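You operate a simulated robot arm through the tools that you are given. There is no shell and no other tool. Be economical: measure what you need, move in short steps, check, and stop when the job is done.

Carry out the task below with a simulated robot arm. There is one attempt and no reset: what you move stays moved.

TASK
Clamp the beige carton in its stop and slot in both dividers.
Fine: slide it in without lifting; lock the clamp before the dividers go in.

It is judged by the outcome, as a careful person would: the job done as asked, and still so three seconds after it is handed in. It fails if anything else is knocked over, pushed out of place, dropped, spilled or broken.

THE ROBOT
A 6-joint arm with a two-finger parallel gripper, fixed in place. Base frame: the origin is at the foot of the arm, x ahead of it, y to its left, z up; the work surface is at about z = 0.8. Lengths are in m, angles in degrees, forces in N, time in s.
With the tool pointing down near the work surface it reaches from about 0.26 to 0.68 m from the base axis. Its first joint turns from -66.0 to 66.0 degrees. Payload 2.9 kg.
Tool frame: the origin (TCP) lies between the finger pads and is the grasp point; the fingertips stand 0.03 m ahead of it; z points along the fingers, y is the line along which they close. The gripper opens to 0.11 m. The fingers are 0.02 m wide and 0.01 m thick; the gripper's body (0.048 by 0.112 m) begins 0.055 m behind the TCP.
Orientation is that of the tool frame in the base frame, as a unit quaternion [x, y, z, w]. With the fingers straight down and closing along the base's y, the tool's x points along the base's -x, its y along +y and its z along -z.

THE INTERFACE
- The arm moves only by the tool send_rows. Its argument "increments" is text: rows parted by semicolons, each of 6 numbers parted by spaces: the shift along the tool's x, y, z in m, then the turn, a rotation vector about the tool's x, y, z in degrees. In form: x y z ax ay az; .... A call has 1 to 20 rows; each row shifts and turns the commanded pose from where the row before left it, along the tool's axes as they then stand. "hand" is the opening in per cent of the stroke, from 0 (shut) to 100 (fully open), set as the call begins (left out, the last holds). A row lasts 0.2 s, in which the tool goes at most 0.05 m and 8.6 degrees; a call with a longer step from one row to the next is refused whole, and so is a gripper value outside its range. A pose out of reach is approached as far as the arm can. The call stops where the force on the tool passes 70 N (or 10 N more than at its start, if that is more) or the arm is blocked; 0.2 s more then pass. The fingers move at their own pace (about 0.108 m/s each) and stop on an object; they squeeze with about 24 N. The grip force told is the motor's: it shows also when the fingers shut on nothing. Time passes only in rows, and 0.2 s behind the last, so rows that do not move let the fingers close. It gives the time, the measured TCP pose, the force on the tool (base axes), the opening and the grip force at its end, in the units of the frame above (readings bear some noise), and new pictures: "views" is both (left out), scene, wrist or none.
- Cameras (640 x 400 px; columns grow to the right, rows downward): "scene" is fixed at [0.0803, 0.4322, 1.3878]; the picture's right is [-0.75, -0.66, 0.00], its down [-0.36, 0.41, -0.84] and it looks along [0.55, -0.63, -0.54] (base axes); focal length 348 px, centre (320, 200). "wrist" rides on the gripper at [-0.036, 0, -0.057] in the tool frame; the picture's right is [0.00, -1.00, 0.00], its down [0.97, 0.00, -0.24] and it looks along [0.24, 0.00, 0.97] (tool axes); focal length 218 px, centre (320, 200).
- probe_pixels(camera, pixels): for up to 12 pixels [column, row] of the newest picture of that camera ("zoom" is the newest enlarged one), the place [x, y, z] in the base frame of the surface seen there, good to about 0.002 m. No time passes.
- close_up(camera, box): a new picture of the part [left, top, right, bottom] of that camera's present view, enlarged. No time passes.
- hand_in(): hands the job in; it is judged then, once.

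Work in short steps. Measure before you move; look again where a grasp or a placing could have gone wrong, and mend it. You have 80 turns and 120 pictures in all, the two below and enlarged ones among them. Open the gripper and draw the arm clear of the work before you hand the job in, unless the task says otherwise; then end with one line.

The tools are called after "Call:" by a JSON object that holds its "op" and its "data". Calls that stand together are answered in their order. send_rows: Moves the arm, as the interface text tells. Its arguments: {"type":"object","properties":{"increments":{"type":"string"},"hand":{"type":"number"},"views":{"type":"string","enum":["both","scene","wrist","none"]}},"required":["increments"]} The other tools are called the same way: probe_pixels (camera, pixels) gives the place of the surface under pixels of a picture; close_up (camera, box) takes an enlarged picture of a part of a camera's view; hand_in () hands the job in.

At the start:

```text
t: 0.0
eef_pos: [0.4561, -0.0396, 1.0926]
tool_rot: [0.0, 1.0, 0.001, 0.0]
force: [0.5, 0.3, 0.6]
width: 0.1101
grasp_force: 0.0
```

scene: 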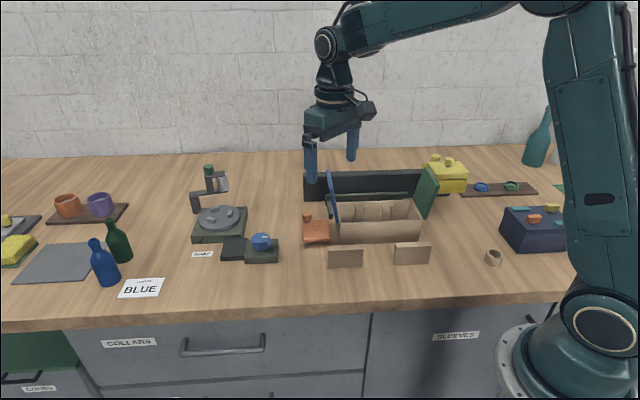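
wrist: 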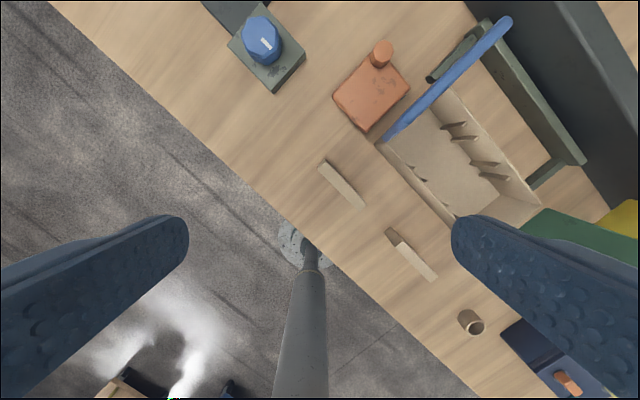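

The carton sits around scene (375,220), between a blue plate and a green plate, with two dividers in front. I'll look closer before measuring.

Call:
{"op": "close_up", "data": {"camera": "scene", "box": [290, 150, 480, 270]}}

Call:
{"op": "close_up", "data": {"camera": "wrist", "box": [310, 0, 640, 290]}}

```text
3.33 times, centred on (385, 210) of scene
```

zoom: 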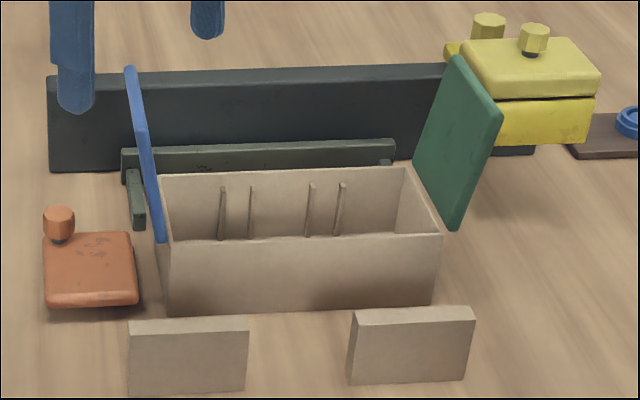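

```text
1.38 times, centred on (475, 145) of wrist
```

zoom: 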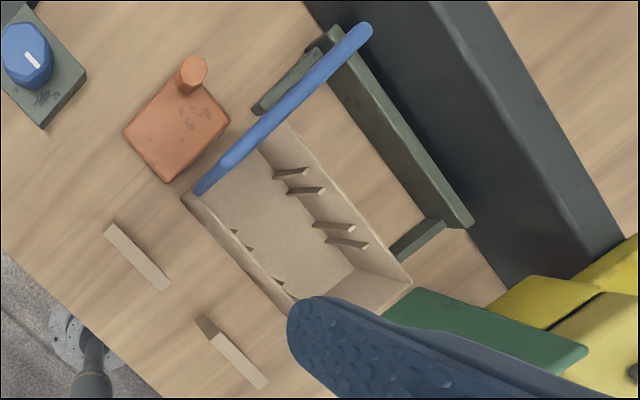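

Measuring the main parts now, using the wrist zoom and the scene.

Call:
{"op": "probe_pixels", "data": {"camera": "zoom", "pixels": [[365, 28], [200, 190], [275, 130], [184, 197], [408, 280], [300, 230], [335, 32], [465, 222], [255, 108], [395, 255], [285, 83], [420, 130]]}}

Call:
{"op": "probe_pixels", "data": {"camera": "scene", "pixels": [[307, 216], [317, 230], [305, 240], [329, 242], [345, 248], [412, 244], [331, 176], [340, 220], [425, 172], [437, 184], [426, 215], [380, 195]]}}

Call:
{"op": "probe_pixels", "data": {"camera": "zoom", "pixels": [[128, 132], [165, 180], [228, 120], [195, 70], [110, 230], [165, 285], [205, 322], [262, 384], [295, 295], [290, 174], [320, 190], [365, 243]]}}

Call:
{"op": "close_up", "data": {"camera": "scene", "box": [180, 150, 350, 270]}}

```text
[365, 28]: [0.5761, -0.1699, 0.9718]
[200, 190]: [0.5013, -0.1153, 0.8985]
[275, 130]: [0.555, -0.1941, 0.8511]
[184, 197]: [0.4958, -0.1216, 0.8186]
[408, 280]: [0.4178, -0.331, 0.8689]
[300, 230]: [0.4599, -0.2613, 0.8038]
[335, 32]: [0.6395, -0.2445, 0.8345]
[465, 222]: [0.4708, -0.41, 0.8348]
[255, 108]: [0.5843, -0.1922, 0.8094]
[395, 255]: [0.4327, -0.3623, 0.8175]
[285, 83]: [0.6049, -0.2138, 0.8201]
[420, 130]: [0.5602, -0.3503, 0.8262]
```

```text
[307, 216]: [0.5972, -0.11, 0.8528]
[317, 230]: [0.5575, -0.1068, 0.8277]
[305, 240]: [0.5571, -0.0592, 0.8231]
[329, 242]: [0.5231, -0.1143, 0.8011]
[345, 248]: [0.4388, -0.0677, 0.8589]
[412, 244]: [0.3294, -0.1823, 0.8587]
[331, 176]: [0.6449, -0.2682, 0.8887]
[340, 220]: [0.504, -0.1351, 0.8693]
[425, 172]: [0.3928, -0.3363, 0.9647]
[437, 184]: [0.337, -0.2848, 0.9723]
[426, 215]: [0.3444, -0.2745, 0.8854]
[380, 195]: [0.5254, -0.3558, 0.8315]
```

```text
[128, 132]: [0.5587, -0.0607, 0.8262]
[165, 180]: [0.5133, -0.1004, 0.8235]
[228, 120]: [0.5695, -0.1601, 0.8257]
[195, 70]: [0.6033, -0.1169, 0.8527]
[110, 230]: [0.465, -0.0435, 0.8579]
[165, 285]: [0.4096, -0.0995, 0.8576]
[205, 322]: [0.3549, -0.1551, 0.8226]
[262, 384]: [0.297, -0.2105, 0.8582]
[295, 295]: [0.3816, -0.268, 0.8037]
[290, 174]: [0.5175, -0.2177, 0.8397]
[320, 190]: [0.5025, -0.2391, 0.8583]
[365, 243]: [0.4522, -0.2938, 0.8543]
```

```text
3.33 times, centred on (265, 210) of scene
```

zoom: 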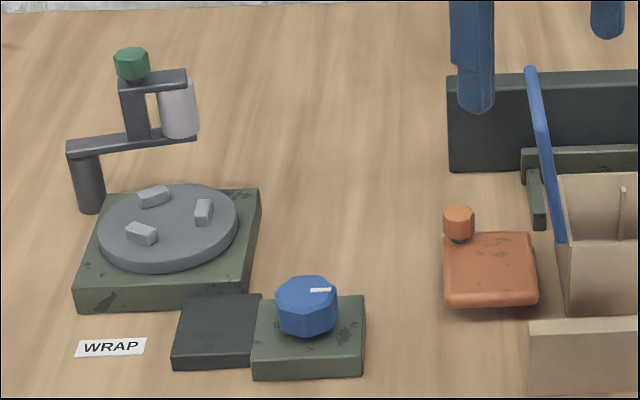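

The carton's long axis runs at 45°, along u=(-.707,-.707), with the U-shaped stop behind it along v=(.707,-.707). I'll raise the arm over it and turn it in line for a cleaner look at the clamp hardware.

Call:
{"op": "send_rows", "data": {"increments": "-0.002 -0.04 -0.022 0 0 0; -0.002 -0.04 -0.022 0 0 0; -0.002 -0.04 -0.022 0 0 0; -0.002 -0.04 -0.022 0 0 0; -0.002 -0.04 -0.022 0 0 0; 0 0 0 0 0 -7.5; 0 0 0 0 0 -7.5; 0 0 0 0 0 -7.5; 0 0 0 0 0 -7.5; 0 0 0 0 0 -7.5; 0 0 0 0 0 -7.5; 0 0 0 0 0 0"}}

Call:
{"op": "close_up", "data": {"camera": "scene", "box": [400, 130, 580, 260]}}

```text
t: 2.6
eef_pos: [0.4674, -0.2404, 1.2021]
tool_rot: [-0.383, 0.924, 0.001, 0.0]
force: [0.4, -0.6, 0.6]
width: 0.1098
grasp_force: 0.1
```

scene: 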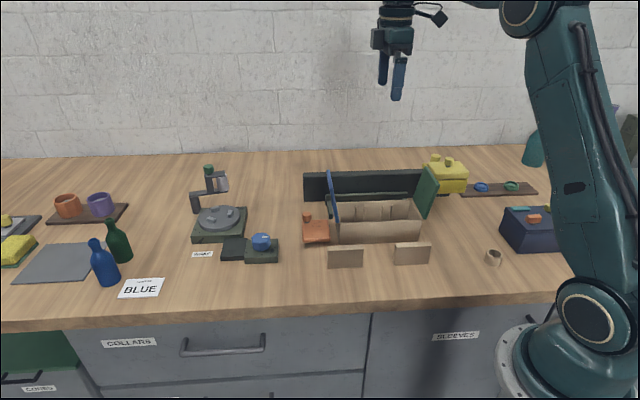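
wrist: 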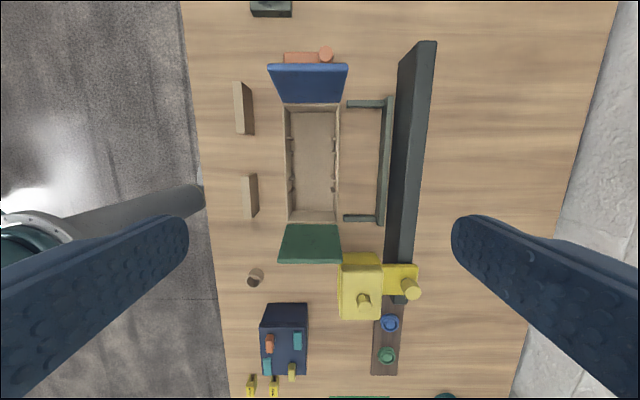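

```text
3.08 times, centred on (490, 195) of scene
```

zoom: 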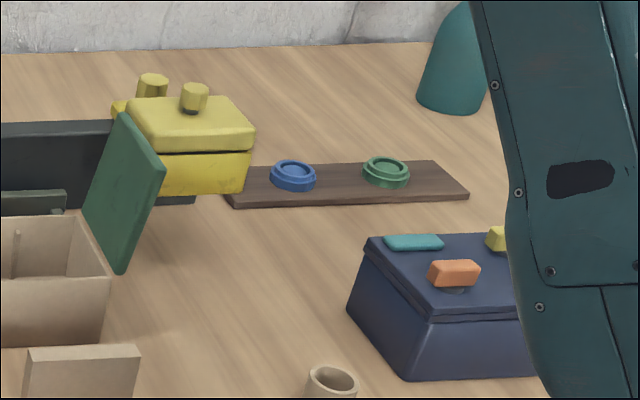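

Call:
{"op": "close_up", "data": {"camera": "wrist", "box": [220, 200, 460, 350]}}

Call:
{"op": "close_up", "data": {"camera": "wrist", "box": [220, 30, 460, 270]}}

```text
2.67 times, centred on (340, 275) of wrist
```

zoom: 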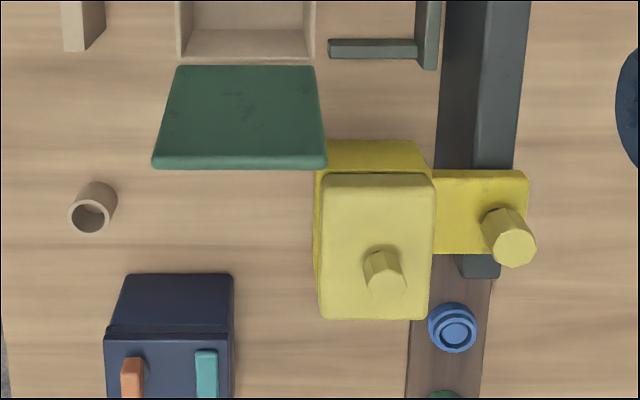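

```text
1.67 times, centred on (340, 150) of wrist
```

zoom: 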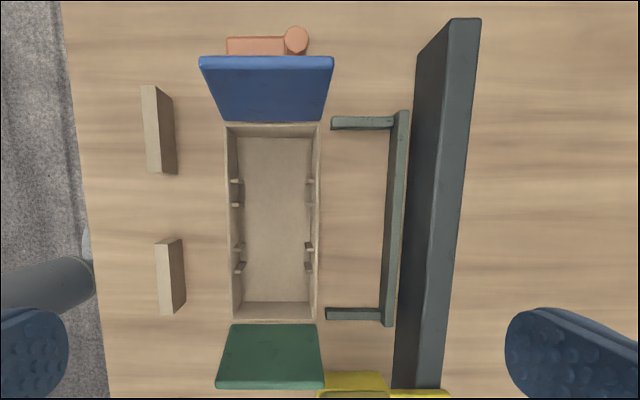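

Call:
{"op": "probe_pixels", "data": {"camera": "wrist", "pixels": [[342, 268], [380, 268], [343, 316], [379, 316], [363, 300], [348, 256], [376, 256], [390, 280], [416, 268], [411, 289], [395, 291], [404, 301]]}}

Call:
{"op": "probe_pixels", "data": {"camera": "wrist", "pixels": [[428, 44], [402, 70], [405, 240], [290, 226], [282, 258], [338, 260], [344, 68], [272, 67], [282, 101], [340, 101], [287, 55], [326, 52]]}}

Call:
{"op": "probe_pixels", "data": {"camera": "wrist", "pixels": [[286, 107], [338, 107], [289, 219], [335, 219], [347, 105], [347, 219], [375, 104], [380, 160], [388, 160], [387, 222], [310, 160], [365, 160]]}}

Call:
{"op": "close_up", "data": {"camera": "wrist", "box": [330, 240, 430, 330]}}

```text
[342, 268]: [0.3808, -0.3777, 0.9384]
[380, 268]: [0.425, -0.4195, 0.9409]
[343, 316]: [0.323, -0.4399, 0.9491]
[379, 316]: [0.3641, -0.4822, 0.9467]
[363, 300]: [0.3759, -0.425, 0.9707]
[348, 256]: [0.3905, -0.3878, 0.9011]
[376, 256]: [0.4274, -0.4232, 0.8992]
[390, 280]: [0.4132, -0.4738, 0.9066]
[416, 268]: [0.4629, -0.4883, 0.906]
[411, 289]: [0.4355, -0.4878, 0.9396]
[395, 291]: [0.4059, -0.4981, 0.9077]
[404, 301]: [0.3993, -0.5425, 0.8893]
```

```text
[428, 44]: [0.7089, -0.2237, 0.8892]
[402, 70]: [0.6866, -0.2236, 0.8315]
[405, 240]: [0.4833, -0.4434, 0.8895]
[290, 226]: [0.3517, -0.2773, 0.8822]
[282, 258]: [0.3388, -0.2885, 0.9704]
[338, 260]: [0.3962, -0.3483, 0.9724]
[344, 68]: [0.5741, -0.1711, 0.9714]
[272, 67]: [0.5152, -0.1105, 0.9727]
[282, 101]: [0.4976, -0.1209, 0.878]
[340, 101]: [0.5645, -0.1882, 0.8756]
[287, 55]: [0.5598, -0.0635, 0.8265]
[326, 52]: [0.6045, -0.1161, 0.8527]
```

```text
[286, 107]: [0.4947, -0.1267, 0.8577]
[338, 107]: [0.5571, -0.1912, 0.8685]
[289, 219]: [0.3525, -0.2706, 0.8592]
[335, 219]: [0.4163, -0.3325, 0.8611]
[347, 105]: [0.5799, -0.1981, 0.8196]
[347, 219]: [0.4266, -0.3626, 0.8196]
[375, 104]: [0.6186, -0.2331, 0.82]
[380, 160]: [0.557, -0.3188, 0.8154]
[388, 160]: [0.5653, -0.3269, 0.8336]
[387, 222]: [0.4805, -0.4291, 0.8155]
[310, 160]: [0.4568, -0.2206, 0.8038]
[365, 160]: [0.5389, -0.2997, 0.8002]
```

```text
4.44 times, centred on (380, 285) of wrist
```

zoom: 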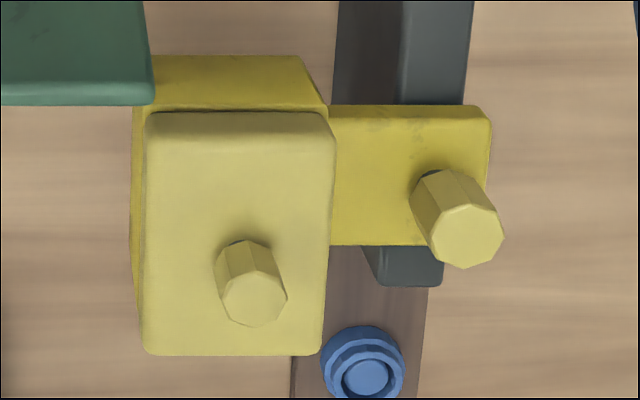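

The yellow block rides the dark rail and looks like a sliding jaw with a lock knob over the rail. I'll check its lower faces in the scene view.

Call:
{"op": "close_up", "data": {"camera": "scene", "box": [410, 140, 490, 220]}}

Call:
{"op": "probe_pixels", "data": {"camera": "scene", "pixels": [[450, 190], [450, 182], [450, 176], [466, 190], [442, 190], [466, 178], [445, 193], [448, 167], [464, 192], [433, 160], [436, 158], [428, 162]]}}

Call:
{"op": "close_up", "data": {"camera": "scene", "box": [295, 200, 345, 250]}}

```text
5.00 times, centred on (450, 180) of scene
```

zoom: 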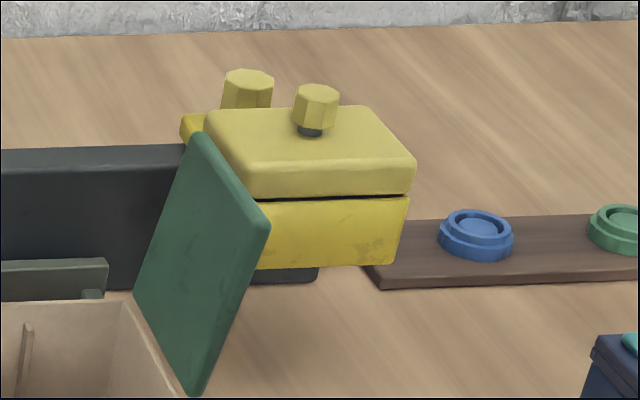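

```text
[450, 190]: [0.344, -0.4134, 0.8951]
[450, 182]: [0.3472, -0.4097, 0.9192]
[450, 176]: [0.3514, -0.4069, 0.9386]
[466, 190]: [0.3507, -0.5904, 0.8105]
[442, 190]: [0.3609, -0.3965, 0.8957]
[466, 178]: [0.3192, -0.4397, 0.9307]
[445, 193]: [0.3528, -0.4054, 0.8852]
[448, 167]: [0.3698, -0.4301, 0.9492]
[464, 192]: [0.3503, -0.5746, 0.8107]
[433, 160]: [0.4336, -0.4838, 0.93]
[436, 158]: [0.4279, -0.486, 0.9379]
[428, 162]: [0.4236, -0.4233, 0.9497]
```

```text
8.00 times, centred on (320, 225) of scene
```

zoom: 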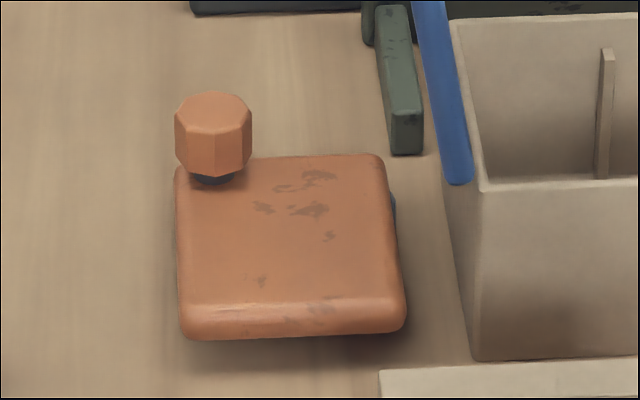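

The yellow head hovers above carton height (its underside is at about z .883), so it may be a sealing head. The orange part beside the carton could be the clamp, so I'll look at it up close.

Call:
{"op": "send_rows", "data": {"increments": "-0.0299 0.00425 0.0303 0 0 0; -0.0299 0.00425 0.0303 0 0 0; -0.0299 0.00425 0.0303 0 0 0; -0.0299 0.00425 0.0303 0 0 0; -0.0299 0.00425 0.0303 0 0 0; -0.0299 0.00425 0.0303 0 0 0; 0 0 0 0 0 0", "views": "wrist"}}

Call:
{"op": "close_up", "data": {"camera": "wrist", "box": [220, 100, 420, 260]}}

```text
t: 4.2
eef_pos: [0.5784, -0.0954, 1.0207]
tool_rot: [-0.383, 0.924, 0.0, -0.001]
force: [-0.6, 0.6, 0.7]
width: 0.1098
grasp_force: 0.2
```

wrist: 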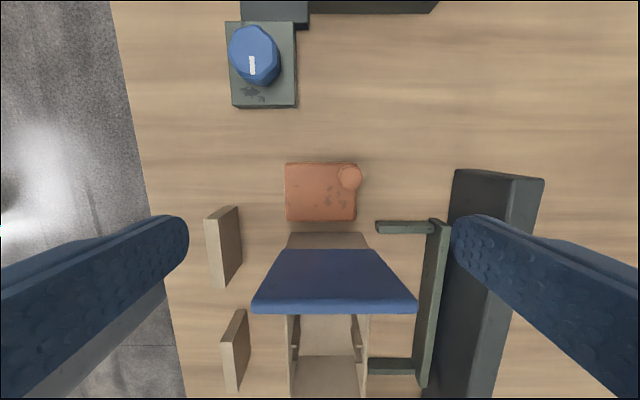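

```text
2.50 times, centred on (320, 180) of wrist
```

zoom: 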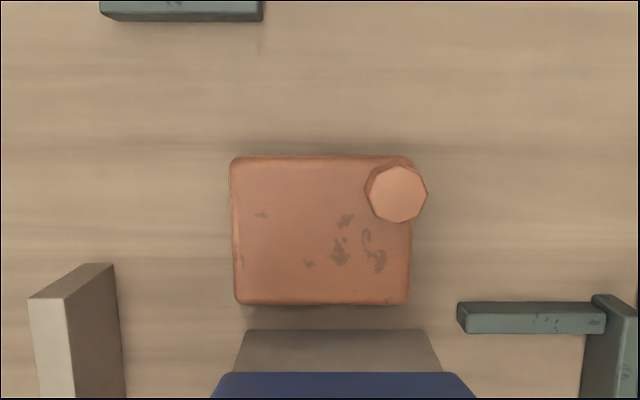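

Call:
{"op": "close_up", "data": {"camera": "scene", "box": [320, 210, 345, 230]}}

Call:
{"op": "probe_pixels", "data": {"camera": "scene", "pixels": [[329, 223], [329.5, 226], [310, 241], [318, 243], [310, 245], [327, 238], [331, 230]]}}

Call:
{"op": "probe_pixels", "data": {"camera": "wrist", "pixels": [[289, 167], [352, 218], [288, 218], [350, 176], [378, 227], [436, 224], [421, 380], [380, 366], [294, 104], [235, 106], [228, 24], [255, 45]]}}

```text
16.00 times, centred on (332, 220) of scene
```

zoom: 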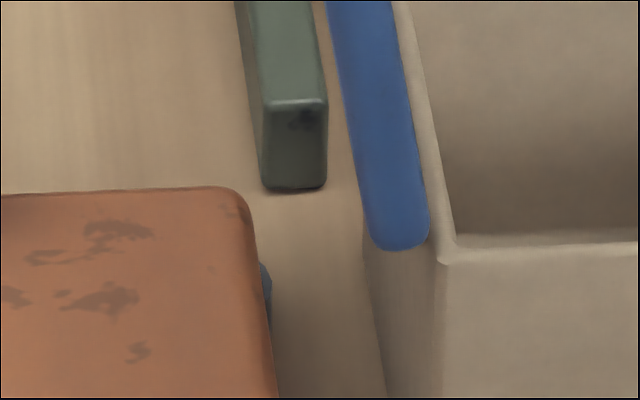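

```text
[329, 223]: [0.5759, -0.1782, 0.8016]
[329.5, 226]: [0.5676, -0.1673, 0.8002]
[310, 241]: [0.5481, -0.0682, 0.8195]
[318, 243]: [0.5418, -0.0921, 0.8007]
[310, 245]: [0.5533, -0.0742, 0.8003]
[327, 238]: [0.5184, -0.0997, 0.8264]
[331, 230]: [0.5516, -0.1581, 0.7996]
```

```text
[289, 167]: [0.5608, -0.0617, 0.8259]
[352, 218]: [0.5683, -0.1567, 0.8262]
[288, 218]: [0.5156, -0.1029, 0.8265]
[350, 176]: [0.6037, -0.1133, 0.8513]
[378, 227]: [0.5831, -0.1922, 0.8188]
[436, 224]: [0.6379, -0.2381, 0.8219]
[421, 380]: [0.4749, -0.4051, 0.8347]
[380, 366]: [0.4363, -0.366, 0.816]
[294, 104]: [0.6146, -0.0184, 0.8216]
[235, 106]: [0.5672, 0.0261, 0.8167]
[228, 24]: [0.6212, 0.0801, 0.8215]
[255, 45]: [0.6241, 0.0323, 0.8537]
```

I can't yet tell how the orange part works. I'll back off in front of it with the gripper shut, and tilt to look underneath and along its side.

Call:
{"op": "send_rows", "data": {"increments": "0 0.033 0 0 0 0; 0 0.033 0 0 0 0; 0 0.033 0 0 0 0; 0 0.033 0 0 0 0; 0.009 0 0.03 0 0 0; 0.009 0 0.03 0 0 0; 0 0 0 8.3 0 0; 0 0 0 8.3 0 0; 0 0 0 8.3 0 0; 0 0 0 8.3 0 0; 0 0 0 8.3 0 0; 0 0 0 8.3 0 0; 0 0 0 0 0 0", "hand": 0, "views": "wrist"}}

Call:
{"op": "close_up", "data": {"camera": "wrist", "box": [220, 100, 460, 260]}}

```text
t: 7.0
eef_pos: [0.4709, -0.0145, 0.9611]
tool_rot: [-0.346, 0.838, -0.39, 0.161]
force: [0.9, -0.9, -0.3]
width: 0.0
grasp_force: 23.8
```

wrist: 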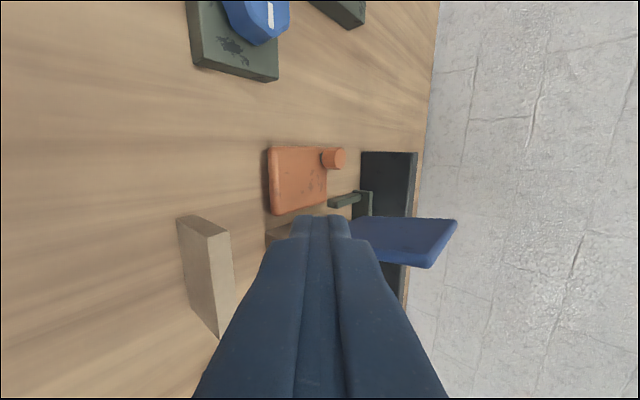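

```text
2.50 times, centred on (340, 180) of wrist
```

zoom: 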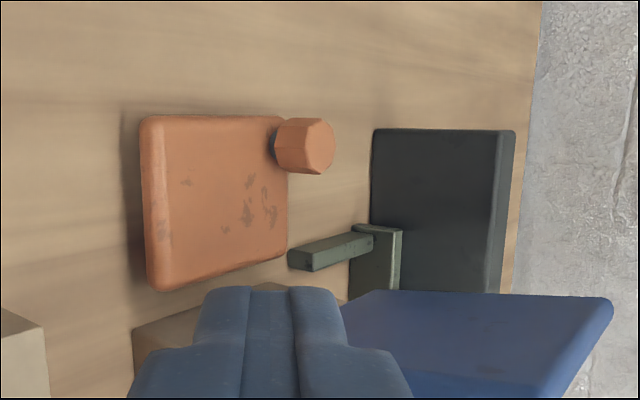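

The orange is a low block with a knob, and its carton-side face is hidden by the carton. I'll go back above and turn the gripper so its closing line lies along the carton, to measure the alignment for the slide.

Call:
{"op": "send_rows", "data": {"increments": "0 0 0 -8.3 0 0; 0 0 0 -8.3 0 0; 0 0 0 -8.3 0 0; 0 0 0 -8.3 0 0; 0 0 0 -8.3 0 0; 0 0 0 -8.3 0 0; 0 0 -0.046 0 0 0; 0 0 -0.046 0 0 0; 0 0 -0.046 0 0 0; 0 0 0 0 0 8.18; 0 0 0 0 0 8.18; 0 0 0 0 0 8.18; 0 0 0 0 0 8.18; 0 0 0 0 0 8.18; 0 0 0 0 0 8.18; 0 0 0 0 0 8.18; 0 0 0 0 0 8.18; 0 0 0 0 0 8.18; 0 0 0 0 0 8.18; 0 0 0 0 0 8.18", "views": "none"}}

Call:
{"op": "send_rows", "data": {"increments": "-0.013 -0.0324 0 0 0 0; -0.013 -0.0324 0 0 0 0; -0.013 -0.0324 0 0 0 0; -0.013 -0.0324 0 0 0 0; -0.013 -0.0324 0 0 0 0; 0 0 0 0 0 0", "views": "wrist"}}

Call:
{"op": "close_up", "data": {"camera": "wrist", "box": [200, 70, 440, 220]}}

```text
t: 11.2
eef_pos: [0.4696, -0.0134, 1.0991]
tool_rot: [0.384, 0.923, 0.0, 0.0]
force: [-0.3, 0.5, -0.9]
width: 0.0003
grasp_force: 23.7
```

```text
t: 12.6
eef_pos: [0.4017, -0.1764, 1.0994]
tool_rot: [0.382, 0.924, -0.001, 0.0]
force: [0.5, -0.7, -0.7]
width: 0.0
grasp_force: 24.0
```

wrist: 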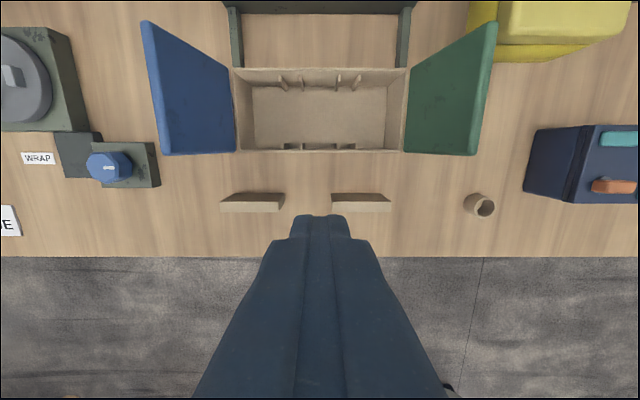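

```text
2.67 times, centred on (320, 145) of wrist
```

zoom: 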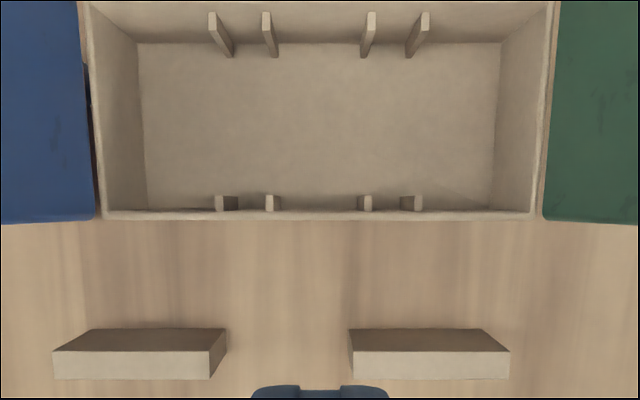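

Call:
{"op": "probe_pixels", "data": {"camera": "wrist", "pixels": [[234, 64], [241, 64], [398, 64], [405, 64], [233, 20], [404, 20], [238, 151], [401, 151], [320, 152], [240, 70], [404, 70], [320, 69]]}}

Call:
{"op": "probe_pixels", "data": {"camera": "zoom", "pixels": [[219, 203], [270, 203], [365, 203], [419, 203], [213, 18], [267, 18], [371, 18], [425, 18], [58, 356], [210, 356], [352, 356], [506, 356]]}}

Call:
{"op": "probe_pixels", "data": {"camera": "zoom", "pixels": [[100, 200], [96, 120], [538, 205], [546, 120], [103, 214], [535, 210], [80, 335], [222, 335], [365, 335], [490, 335], [54, 375], [508, 374]]}}

```text
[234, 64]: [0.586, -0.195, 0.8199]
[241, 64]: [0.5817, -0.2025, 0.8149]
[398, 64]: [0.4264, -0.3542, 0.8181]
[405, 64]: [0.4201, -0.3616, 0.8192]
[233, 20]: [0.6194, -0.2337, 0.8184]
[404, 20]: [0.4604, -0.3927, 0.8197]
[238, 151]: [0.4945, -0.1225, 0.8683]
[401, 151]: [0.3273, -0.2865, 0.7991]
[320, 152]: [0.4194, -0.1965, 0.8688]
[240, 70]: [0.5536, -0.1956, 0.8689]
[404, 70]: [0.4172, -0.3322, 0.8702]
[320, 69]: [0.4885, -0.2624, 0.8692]
```

```text
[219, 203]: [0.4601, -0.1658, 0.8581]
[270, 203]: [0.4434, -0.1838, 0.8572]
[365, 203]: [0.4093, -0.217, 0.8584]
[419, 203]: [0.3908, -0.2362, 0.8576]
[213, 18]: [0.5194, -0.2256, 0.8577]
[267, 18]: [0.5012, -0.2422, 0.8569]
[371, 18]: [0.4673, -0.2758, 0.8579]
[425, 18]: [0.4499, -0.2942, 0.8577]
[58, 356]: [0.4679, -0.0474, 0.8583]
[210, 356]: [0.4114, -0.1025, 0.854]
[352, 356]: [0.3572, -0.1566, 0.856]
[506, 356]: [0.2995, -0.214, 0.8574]
```

```text
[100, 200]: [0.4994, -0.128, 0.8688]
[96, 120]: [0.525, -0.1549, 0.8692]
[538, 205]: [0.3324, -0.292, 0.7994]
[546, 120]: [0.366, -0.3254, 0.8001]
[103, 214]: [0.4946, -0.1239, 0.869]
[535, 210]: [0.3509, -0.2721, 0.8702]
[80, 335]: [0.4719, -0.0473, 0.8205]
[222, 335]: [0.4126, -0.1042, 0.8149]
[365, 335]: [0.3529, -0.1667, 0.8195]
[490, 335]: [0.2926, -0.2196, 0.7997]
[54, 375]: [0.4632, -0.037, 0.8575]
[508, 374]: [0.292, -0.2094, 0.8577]
```

The carton (u −.262…−.056) is centred on the stop's arms (inner faces −.267…−.052), and needs about 0.087 m along v. I'll open the gripper and lower both fingertips in the gap in front of the carton, to push evenly.

Call:
{"op": "send_rows", "data": {"increments": "0.006 0 0 0 0 0; 0 0 0.044 0 0 0; 0 0 0.044 0 0 0; 0 0 0.044 0 0 0; 0 0 0.044 0 0 0; 0 0 0.044 0 0 0; 0 0 0.044 0 0 0; 0 0 0 0 0 0", "hand": 100}}

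```text
t: 14.4
eef_pos: [0.3975, -0.1736, 0.8334]
tool_rot: [0.383, 0.924, 0.0, 0.0]
force: [-0.5, -0.5, -0.8]
width: 0.1098
grasp_force: 0.0
```

scene: 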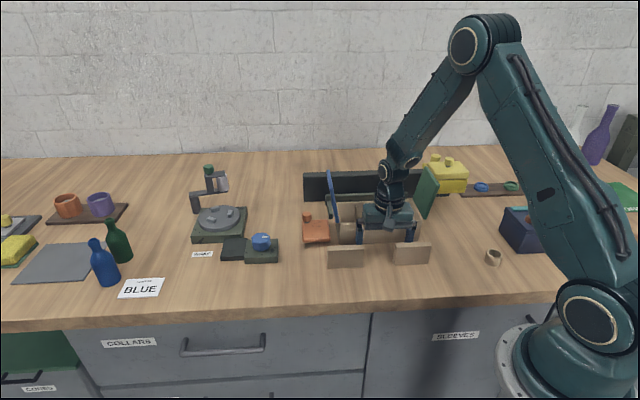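
wrist: 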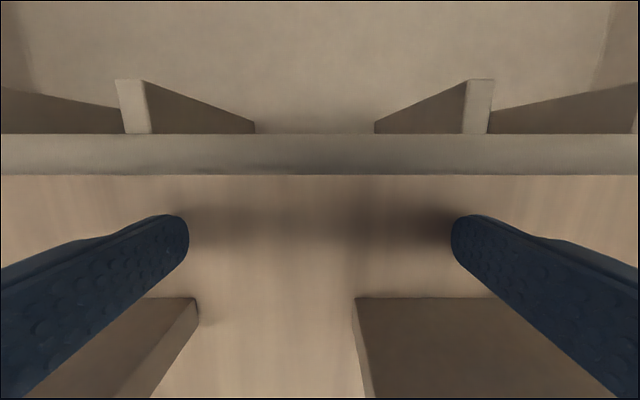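

The fingers are clear of the dividers and the carton. Now pushing gently along +v.

Call:
{"op": "send_rows", "data": {"increments": "-0.01 0 0 0 0 0; -0.01 0 0 0 0 0; -0.008 0 0 0 0 0; -0.008 0 0 0 0 0; -0.008 0 0 0 0 0; -0.008 0 0 0 0 0; -0.008 0 0 0 0 0; -0.008 0 0 0 0 0; -0.008 0 0 0 0 0; -0.008 0 0 0 0 0; -0.008 0 0 0 0 0"}}

```text
t: 16.8
eef_pos: [0.4625, -0.2357, 0.8363]
tool_rot: [0.383, 0.924, 0.0, -0.001]
force: [-0.3, -0.3, 1.3]
width: 0.11
grasp_force: 0.0
```

scene: 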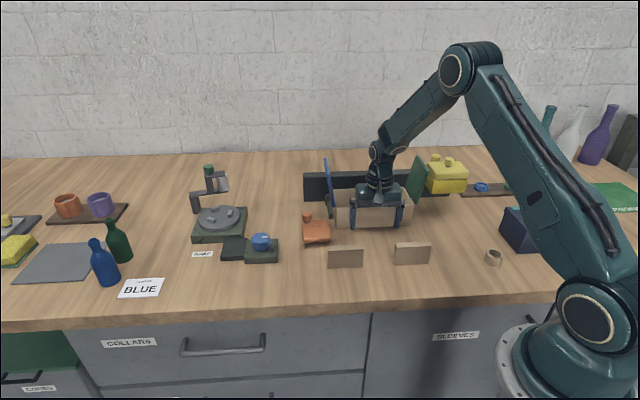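
wrist: 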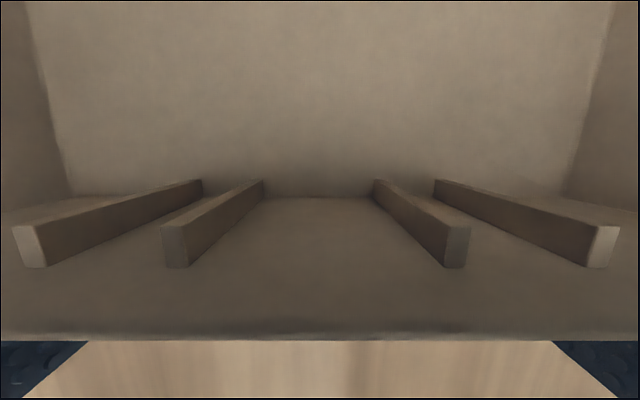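

Now a careful final approach to the crossbar.

Call:
{"op": "send_rows", "data": {"increments": "-0.005 0 0 0 0 0; -0.004 0 0 0 0 0; -0.003 0 0 0 0 0; -0.002 0 0 0 0 0; 0 0 0 0 0 0"}}

Call:
{"op": "close_up", "data": {"camera": "scene", "box": [290, 150, 480, 270]}}

```text
t: 18.0
eef_pos: [0.4732, -0.2448, 0.8355]
tool_rot: [0.383, 0.924, 0.0, 0.0]
force: [-1.2, 0.4, 0.1]
width: 0.1099
grasp_force: 0.0
```

scene: 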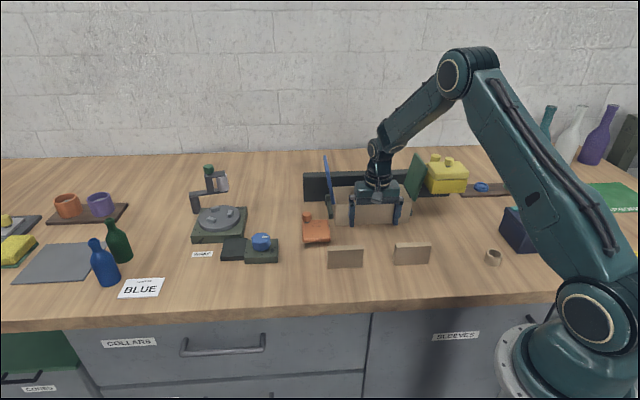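
wrist: 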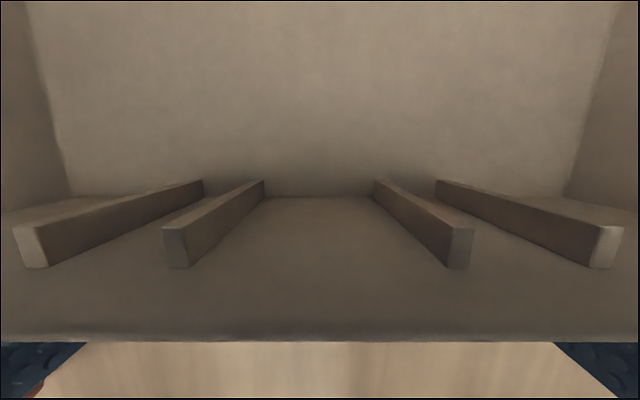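

```text
3.33 times, centred on (385, 210) of scene
```

zoom: 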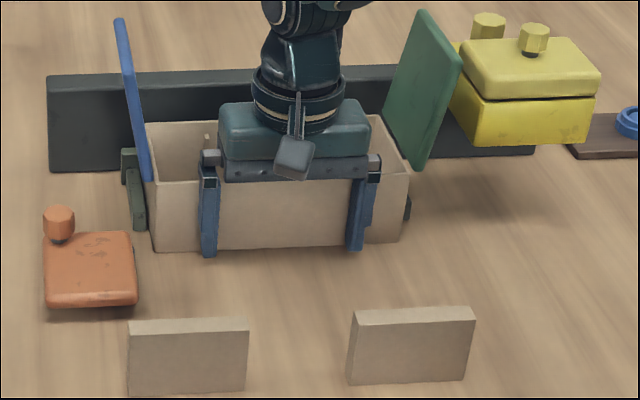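

Call:
{"op": "send_rows", "data": {"increments": "-0.002 0 0 0 0 0; -0.002 0 0 0 0 0; -0.0015 0 0 0 0 0; 0 0 0 0 0 0", "views": "none"}}

```text
t: 19.0
eef_pos: [0.4767, -0.249, 0.8342]
tool_rot: [0.383, 0.924, 0.001, -0.001]
force: [-5.3, 6.2, 3.1]
width: 0.11
grasp_force: 0.1
```

The force rose to about 8 N, so the carton is against the crossbar. I'll back off, raise slightly and tilt to see the orange part's carton-side face.

Call:
{"op": "send_rows", "data": {"increments": "0.02 0 0 0 0 0; 0.02 0 -0.03 0 0 0; 0.02 0 -0.03 0 0 0; 0.01 0 -0.03 0 0 0; 0 0 0 -8.3 0 0; 0 0 0 -8.3 0 0; 0 0 0 -8.3 0 0; 0 0 0 -8.3 0 0; 0 0 0 -8.3 0 0; 0 0 0 -8.3 0 0; 0 0 0 0 0 0", "hand": 0, "views": "both"}}

Call:
{"op": "close_up", "data": {"camera": "wrist", "box": [200, 60, 460, 240]}}

```text
t: 21.4
eef_pos: [0.4266, -0.2, 0.9261]
tool_rot: [0.347, 0.838, 0.389, 0.161]
force: [0.0, -0.3, -0.1]
width: 0.0
grasp_force: 23.7
```

scene: 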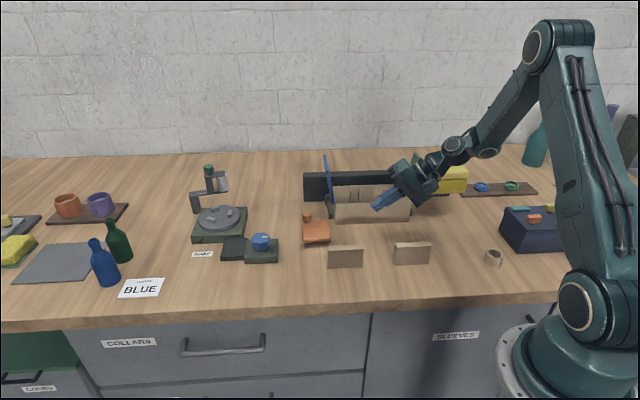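
wrist: 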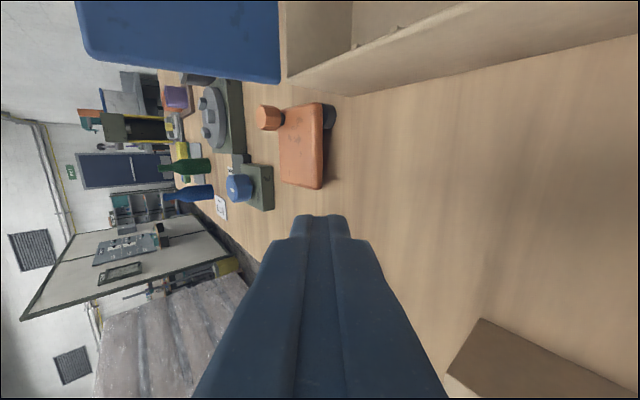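

```text
2.22 times, centred on (330, 150) of wrist
```

zoom: 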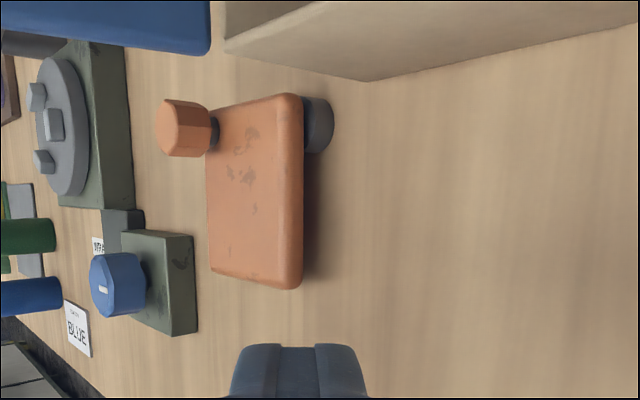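

A dark round post sits under the orange plate's rear, carton-side corner, so this looks like a swing clamp with the knob as its handle. I'll measure the post.

Call:
{"op": "probe_pixels", "data": {"camera": "zoom", "pixels": [[312, 125], [325, 112], [325, 140], [318, 148], [185, 128], [215, 105], [215, 265], [298, 280], [298, 100], [329, 125]]}}

Call:
{"op": "close_up", "data": {"camera": "wrist", "box": [250, 90, 360, 200]}}

Call:
{"op": "probe_pixels", "data": {"camera": "zoom", "pixels": [[415, 130], [440, 110], [448, 90], [420, 70], [470, 120], [400, 180]]}}

```text
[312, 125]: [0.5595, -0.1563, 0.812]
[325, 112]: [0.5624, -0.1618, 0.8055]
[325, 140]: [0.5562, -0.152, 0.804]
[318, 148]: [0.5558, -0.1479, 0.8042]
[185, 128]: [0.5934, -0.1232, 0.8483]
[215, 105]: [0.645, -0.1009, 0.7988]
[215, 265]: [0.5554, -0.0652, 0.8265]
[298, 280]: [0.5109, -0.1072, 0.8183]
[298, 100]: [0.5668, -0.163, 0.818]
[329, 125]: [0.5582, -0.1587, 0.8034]
```

```text
3.64 times, centred on (305, 145) of wrist
```

zoom: 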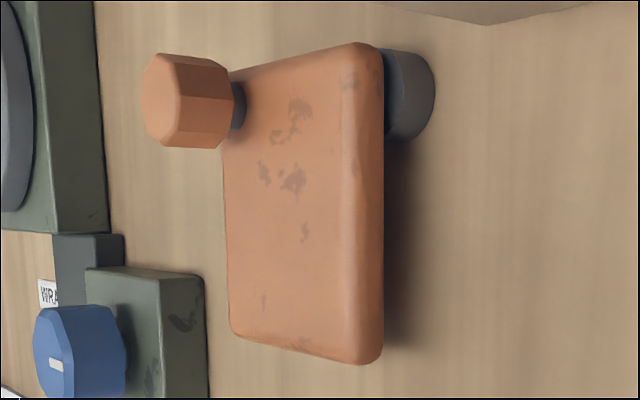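

```text
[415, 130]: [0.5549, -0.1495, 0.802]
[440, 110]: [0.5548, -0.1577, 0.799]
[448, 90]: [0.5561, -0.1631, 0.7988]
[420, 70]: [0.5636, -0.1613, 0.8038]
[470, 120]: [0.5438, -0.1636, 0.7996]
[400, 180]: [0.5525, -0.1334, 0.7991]
```

The post is at about (u −.293, v .508) and the knob at about (u −.345, v .508), with a radius of about .052. Swinging the plate about 100° should bring it across the carton's front. I'll untilt, rise, and turn so the gripper's narrow side faces the blue flap.

Call:
{"op": "send_rows", "data": {"increments": "0 0 0 8.3 0 0; 0 0 0 8.3 0 0; 0 0 0 8.3 0 0; 0 0 0 8.3 0 0; 0 0 0 8.3 0 0; 0 0 0 8.3 0 0; 0 0 -0.04 0 0 0; 0 0 -0.04 0 0 0; 0 0 -0.04 0 0 0; 0 0 0 0 0 -8.18; 0 0 0 0 0 -8.18; 0 0 0 0 0 -8.18; 0 0 0 0 0 -8.18; 0 0 0 0 0 -8.18; 0 0 0 0 0 -8.18; 0 0 0 0 0 -8.18; 0 0 0 0 0 -8.18; 0 0 0 0 0 -8.18; 0 0 0 0 0 -8.18; 0 0 0 0 0 -8.18", "views": "wrist"}}

Call:
{"op": "close_up", "data": {"camera": "wrist", "box": [280, 0, 520, 240]}}

Call:
{"op": "probe_pixels", "data": {"camera": "zoom", "pixels": [[100, 60], [140, 60]]}}

```text
t: 25.6
eef_pos: [0.4269, -0.2, 1.0456]
tool_rot: [-0.385, 0.923, 0.001, 0.001]
force: [1.0, 0.0, -0.4]
width: 0.0
grasp_force: 24.5
```

wrist: 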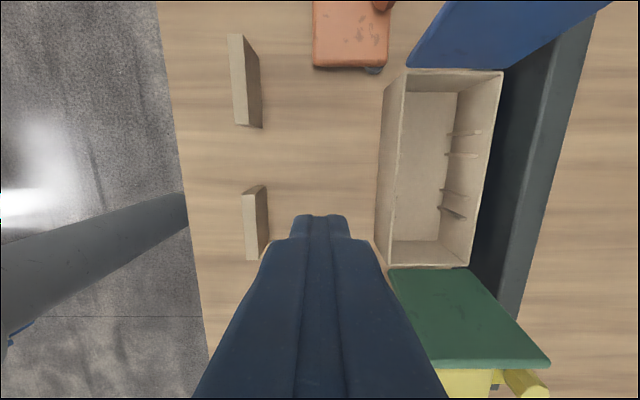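

```text
1.67 times, centred on (400, 120) of wrist
```

zoom: 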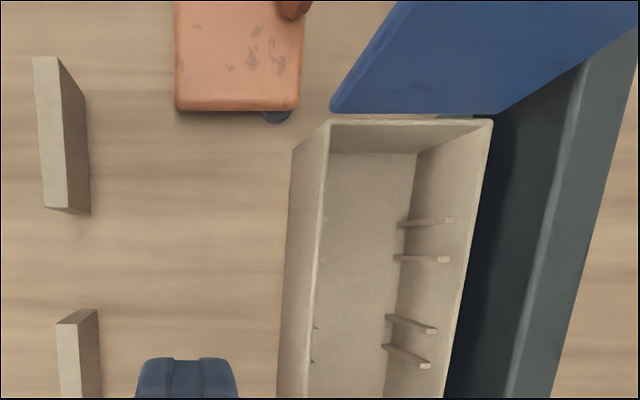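

```text
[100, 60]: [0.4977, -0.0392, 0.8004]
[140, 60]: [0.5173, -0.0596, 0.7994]
```

I'll move behind the knob (u −.343, v .538) with closed fingers, tips just above the plate's top (.826).

Call:
{"op": "send_rows", "data": {"increments": "-0.0365 0 0 0 0 0; -0.0365 0 0 0 0 0; -0.0365 0 0 0 0 0; -0.0365 0 0 0 0 0; -0.0365 0 0 0 0 0; 0 -0.0475 0 0 0 0; 0 -0.0475 0 0 0 0; 0 0 0.0365 0 0 0; 0 0 0.0365 0 0 0; 0 0 0.0365 0 0 0; 0 0 0.0365 0 0 0; 0 0 0.0365 0 0 0; 0 0 0 0 0 0"}}

Call:
{"op": "close_up", "data": {"camera": "scene", "box": [280, 170, 360, 250]}}

```text
t: 28.4
eef_pos: [0.6225, -0.1371, 0.8643]
tool_rot: [-0.383, 0.924, 0.0, 0.0]
force: [0.5, 0.5, 0.6]
width: 0.0
grasp_force: 23.9
```

scene: 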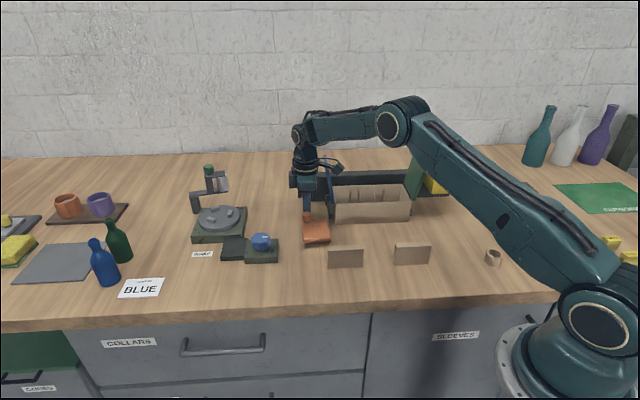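
wrist: 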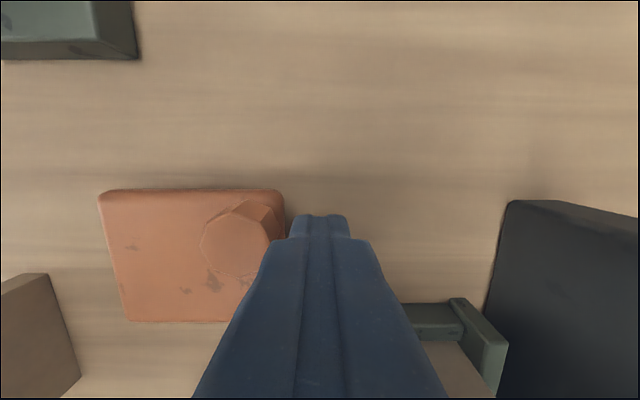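

```text
5.00 times, centred on (320, 210) of scene
```

zoom: 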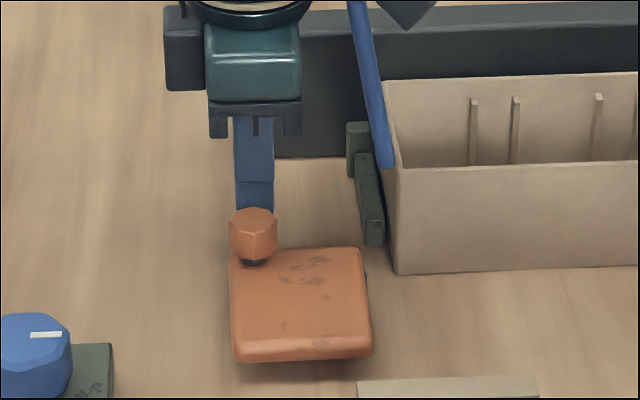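

In position behind the knob. A short test push toward −v will show whether the plate swings.

Call:
{"op": "send_rows", "data": {"increments": "0 0.005 0 0 0 0; 0 0.005 0 0 0 0; 0 0.005 0 0 0 0; 0 0.005 0 0 0 0; 0 0 0 0 0 0", "views": "wrist"}}

Call:
{"op": "close_up", "data": {"camera": "scene", "box": [280, 170, 360, 250]}}

```text
t: 29.6
eef_pos: [0.6092, -0.1234, 0.8617]
tool_rot: [-0.383, 0.924, 0.0, 0.0]
force: [-0.4, -0.9, 0.2]
width: 0.0
grasp_force: 24.1
```

wrist: 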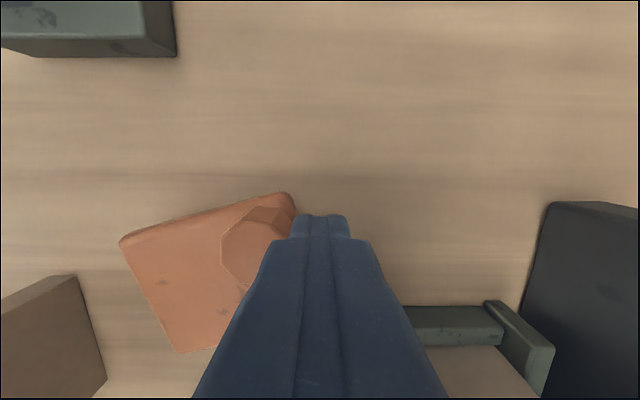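

```text
5.00 times, centred on (320, 210) of scene
```

zoom: 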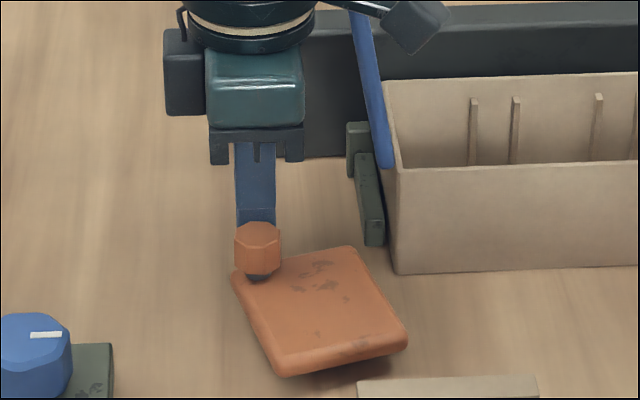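

It swings freely about the post, as expected (about 20° so far). I'll keep following the arc.

Call:
{"op": "send_rows", "data": {"increments": "-0.0015 0.010 0 0 0 0; 0.0011 0.0108 0 0 0 0; 0.0034 0.0104 0 0 0 0; 0.0054 0.0094 0 0 0 0; 0 0 0 0 0 0", "views": "wrist"}}

Call:
{"op": "close_up", "data": {"camera": "scene", "box": [280, 170, 380, 260]}}

```text
t: 30.8
eef_pos: [0.5746, -0.0997, 0.8632]
tool_rot: [-0.384, 0.923, 0.0, -0.001]
force: [1.2, 0.3, 0.7]
width: 0.0
grasp_force: 24.4
```

wrist: 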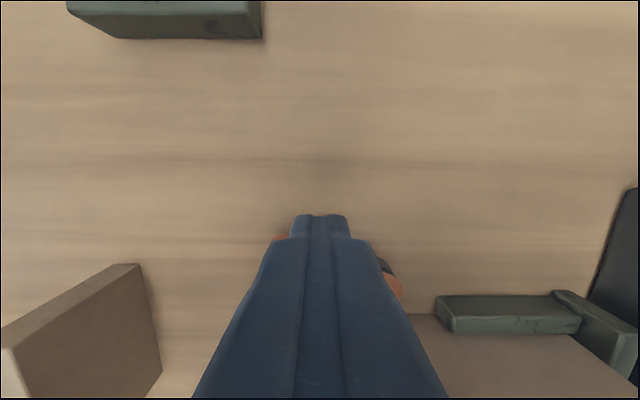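

```text
4.44 times, centred on (330, 215) of scene
```

zoom: 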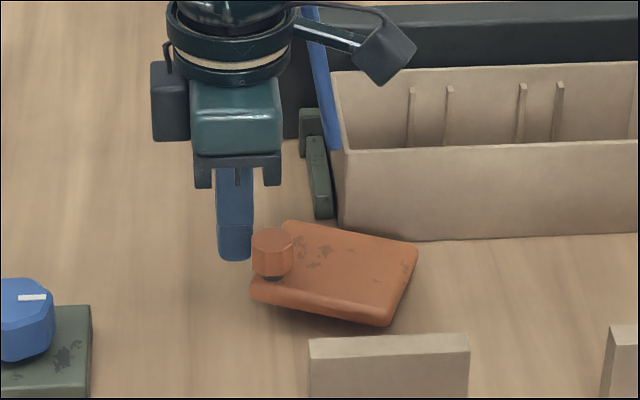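

Call:
{"op": "send_rows", "data": {"increments": "0.0073 0.008 0 0 0 0; 0.0088 0.0064 0 0 0 0; 0.005 0.0025 0 0 0 0; 0 0 0 0 0 0", "views": "none"}}

Call:
{"op": "close_up", "data": {"camera": "scene", "box": [280, 170, 380, 260]}}

```text
t: 31.8
eef_pos: [0.5507, -0.102, 0.8629]
tool_rot: [-0.385, 0.923, -0.002, 0.004]
force: [27.9, 12.7, -6.8]
width: 0.0
grasp_force: 24.0
```

```text
4.44 times, centred on (330, 215) of scene
```

zoom: 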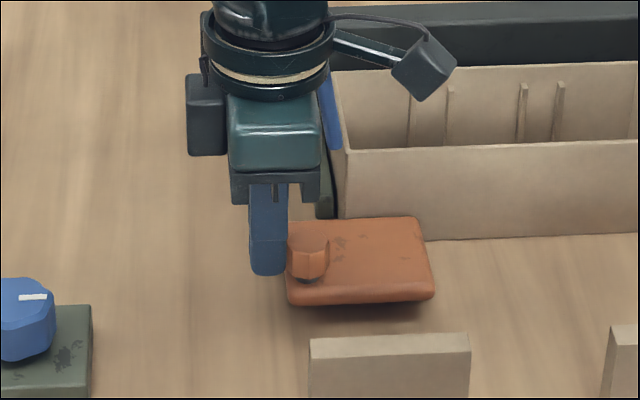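

The force rose to about 30 N, and the plate now lies across the carton's front. I'll back off and inspect whether it stays, and how it locks.

Call:
{"op": "send_rows", "data": {"increments": "-0.03 0 0 0 0 0; -0.02 0 -0.04 0 0 0; 0 0 -0.045 0 0 0; 0 0 -0.045 0 0 0; 0 0.02 0 0 0 0; 0 0 0 0 0 0", "views": "wrist"}}

Call:
{"op": "close_up", "data": {"camera": "scene", "box": [290, 180, 390, 260]}}

Call:
{"op": "close_up", "data": {"camera": "wrist", "box": [240, 180, 440, 400]}}

```text
t: 33.2
eef_pos: [0.5713, -0.0554, 0.9917]
tool_rot: [-0.382, 0.924, 0.0, -0.001]
force: [0.3, -0.1, 0.4]
width: 0.0002
grasp_force: 23.9
```

wrist: 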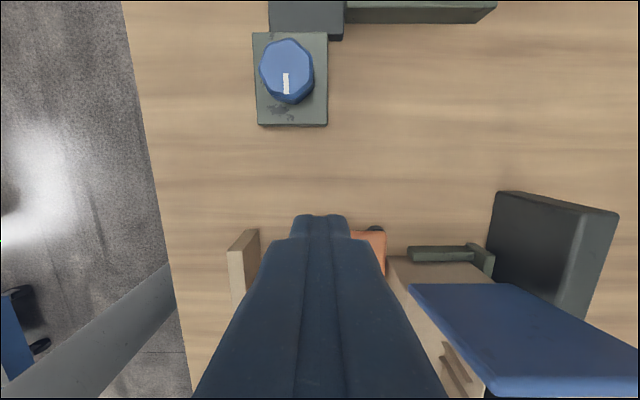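

```text
5.00 times, centred on (340, 220) of scene
```

zoom: 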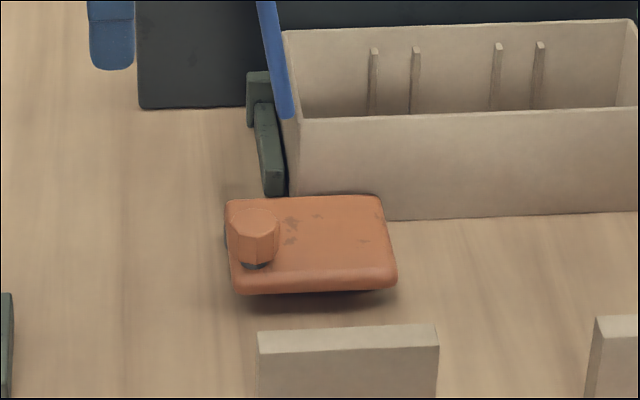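

```text
1.82 times, centred on (340, 290) of wrist
```

zoom: 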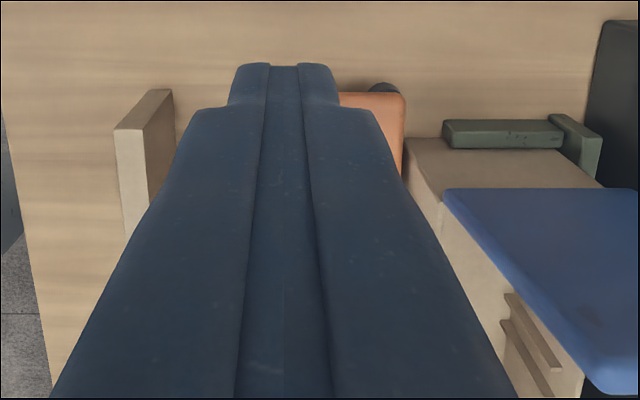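

Call:
{"op": "probe_pixels", "data": {"camera": "zoom", "pixels": [[235, 206], [375, 201], [388, 268], [240, 275], [257, 217], [388, 215], [450, 215], [610, 210], [305, 150], [600, 140], [300, 114], [620, 106]]}}

Call:
{"op": "probe_pixels", "data": {"camera": "scene", "pixels": [[307, 222], [317, 241], [320, 218], [356, 218], [380, 194], [348, 189], [406, 188], [327, 160], [414, 160]]}}

```text
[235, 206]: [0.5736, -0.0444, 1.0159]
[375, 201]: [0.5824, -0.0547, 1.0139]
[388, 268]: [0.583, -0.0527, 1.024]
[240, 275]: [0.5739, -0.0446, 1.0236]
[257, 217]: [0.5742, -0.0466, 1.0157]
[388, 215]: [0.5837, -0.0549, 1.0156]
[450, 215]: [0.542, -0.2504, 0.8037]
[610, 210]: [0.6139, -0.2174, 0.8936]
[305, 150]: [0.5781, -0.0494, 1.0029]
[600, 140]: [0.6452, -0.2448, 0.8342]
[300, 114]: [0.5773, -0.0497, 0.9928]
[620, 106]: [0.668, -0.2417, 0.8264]
```

```text
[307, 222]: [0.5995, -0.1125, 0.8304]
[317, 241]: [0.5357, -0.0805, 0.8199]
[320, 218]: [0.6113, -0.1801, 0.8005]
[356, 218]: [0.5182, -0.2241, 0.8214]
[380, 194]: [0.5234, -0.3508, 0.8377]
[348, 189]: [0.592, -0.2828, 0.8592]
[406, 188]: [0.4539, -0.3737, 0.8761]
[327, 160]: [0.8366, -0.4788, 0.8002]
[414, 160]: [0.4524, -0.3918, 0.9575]
```

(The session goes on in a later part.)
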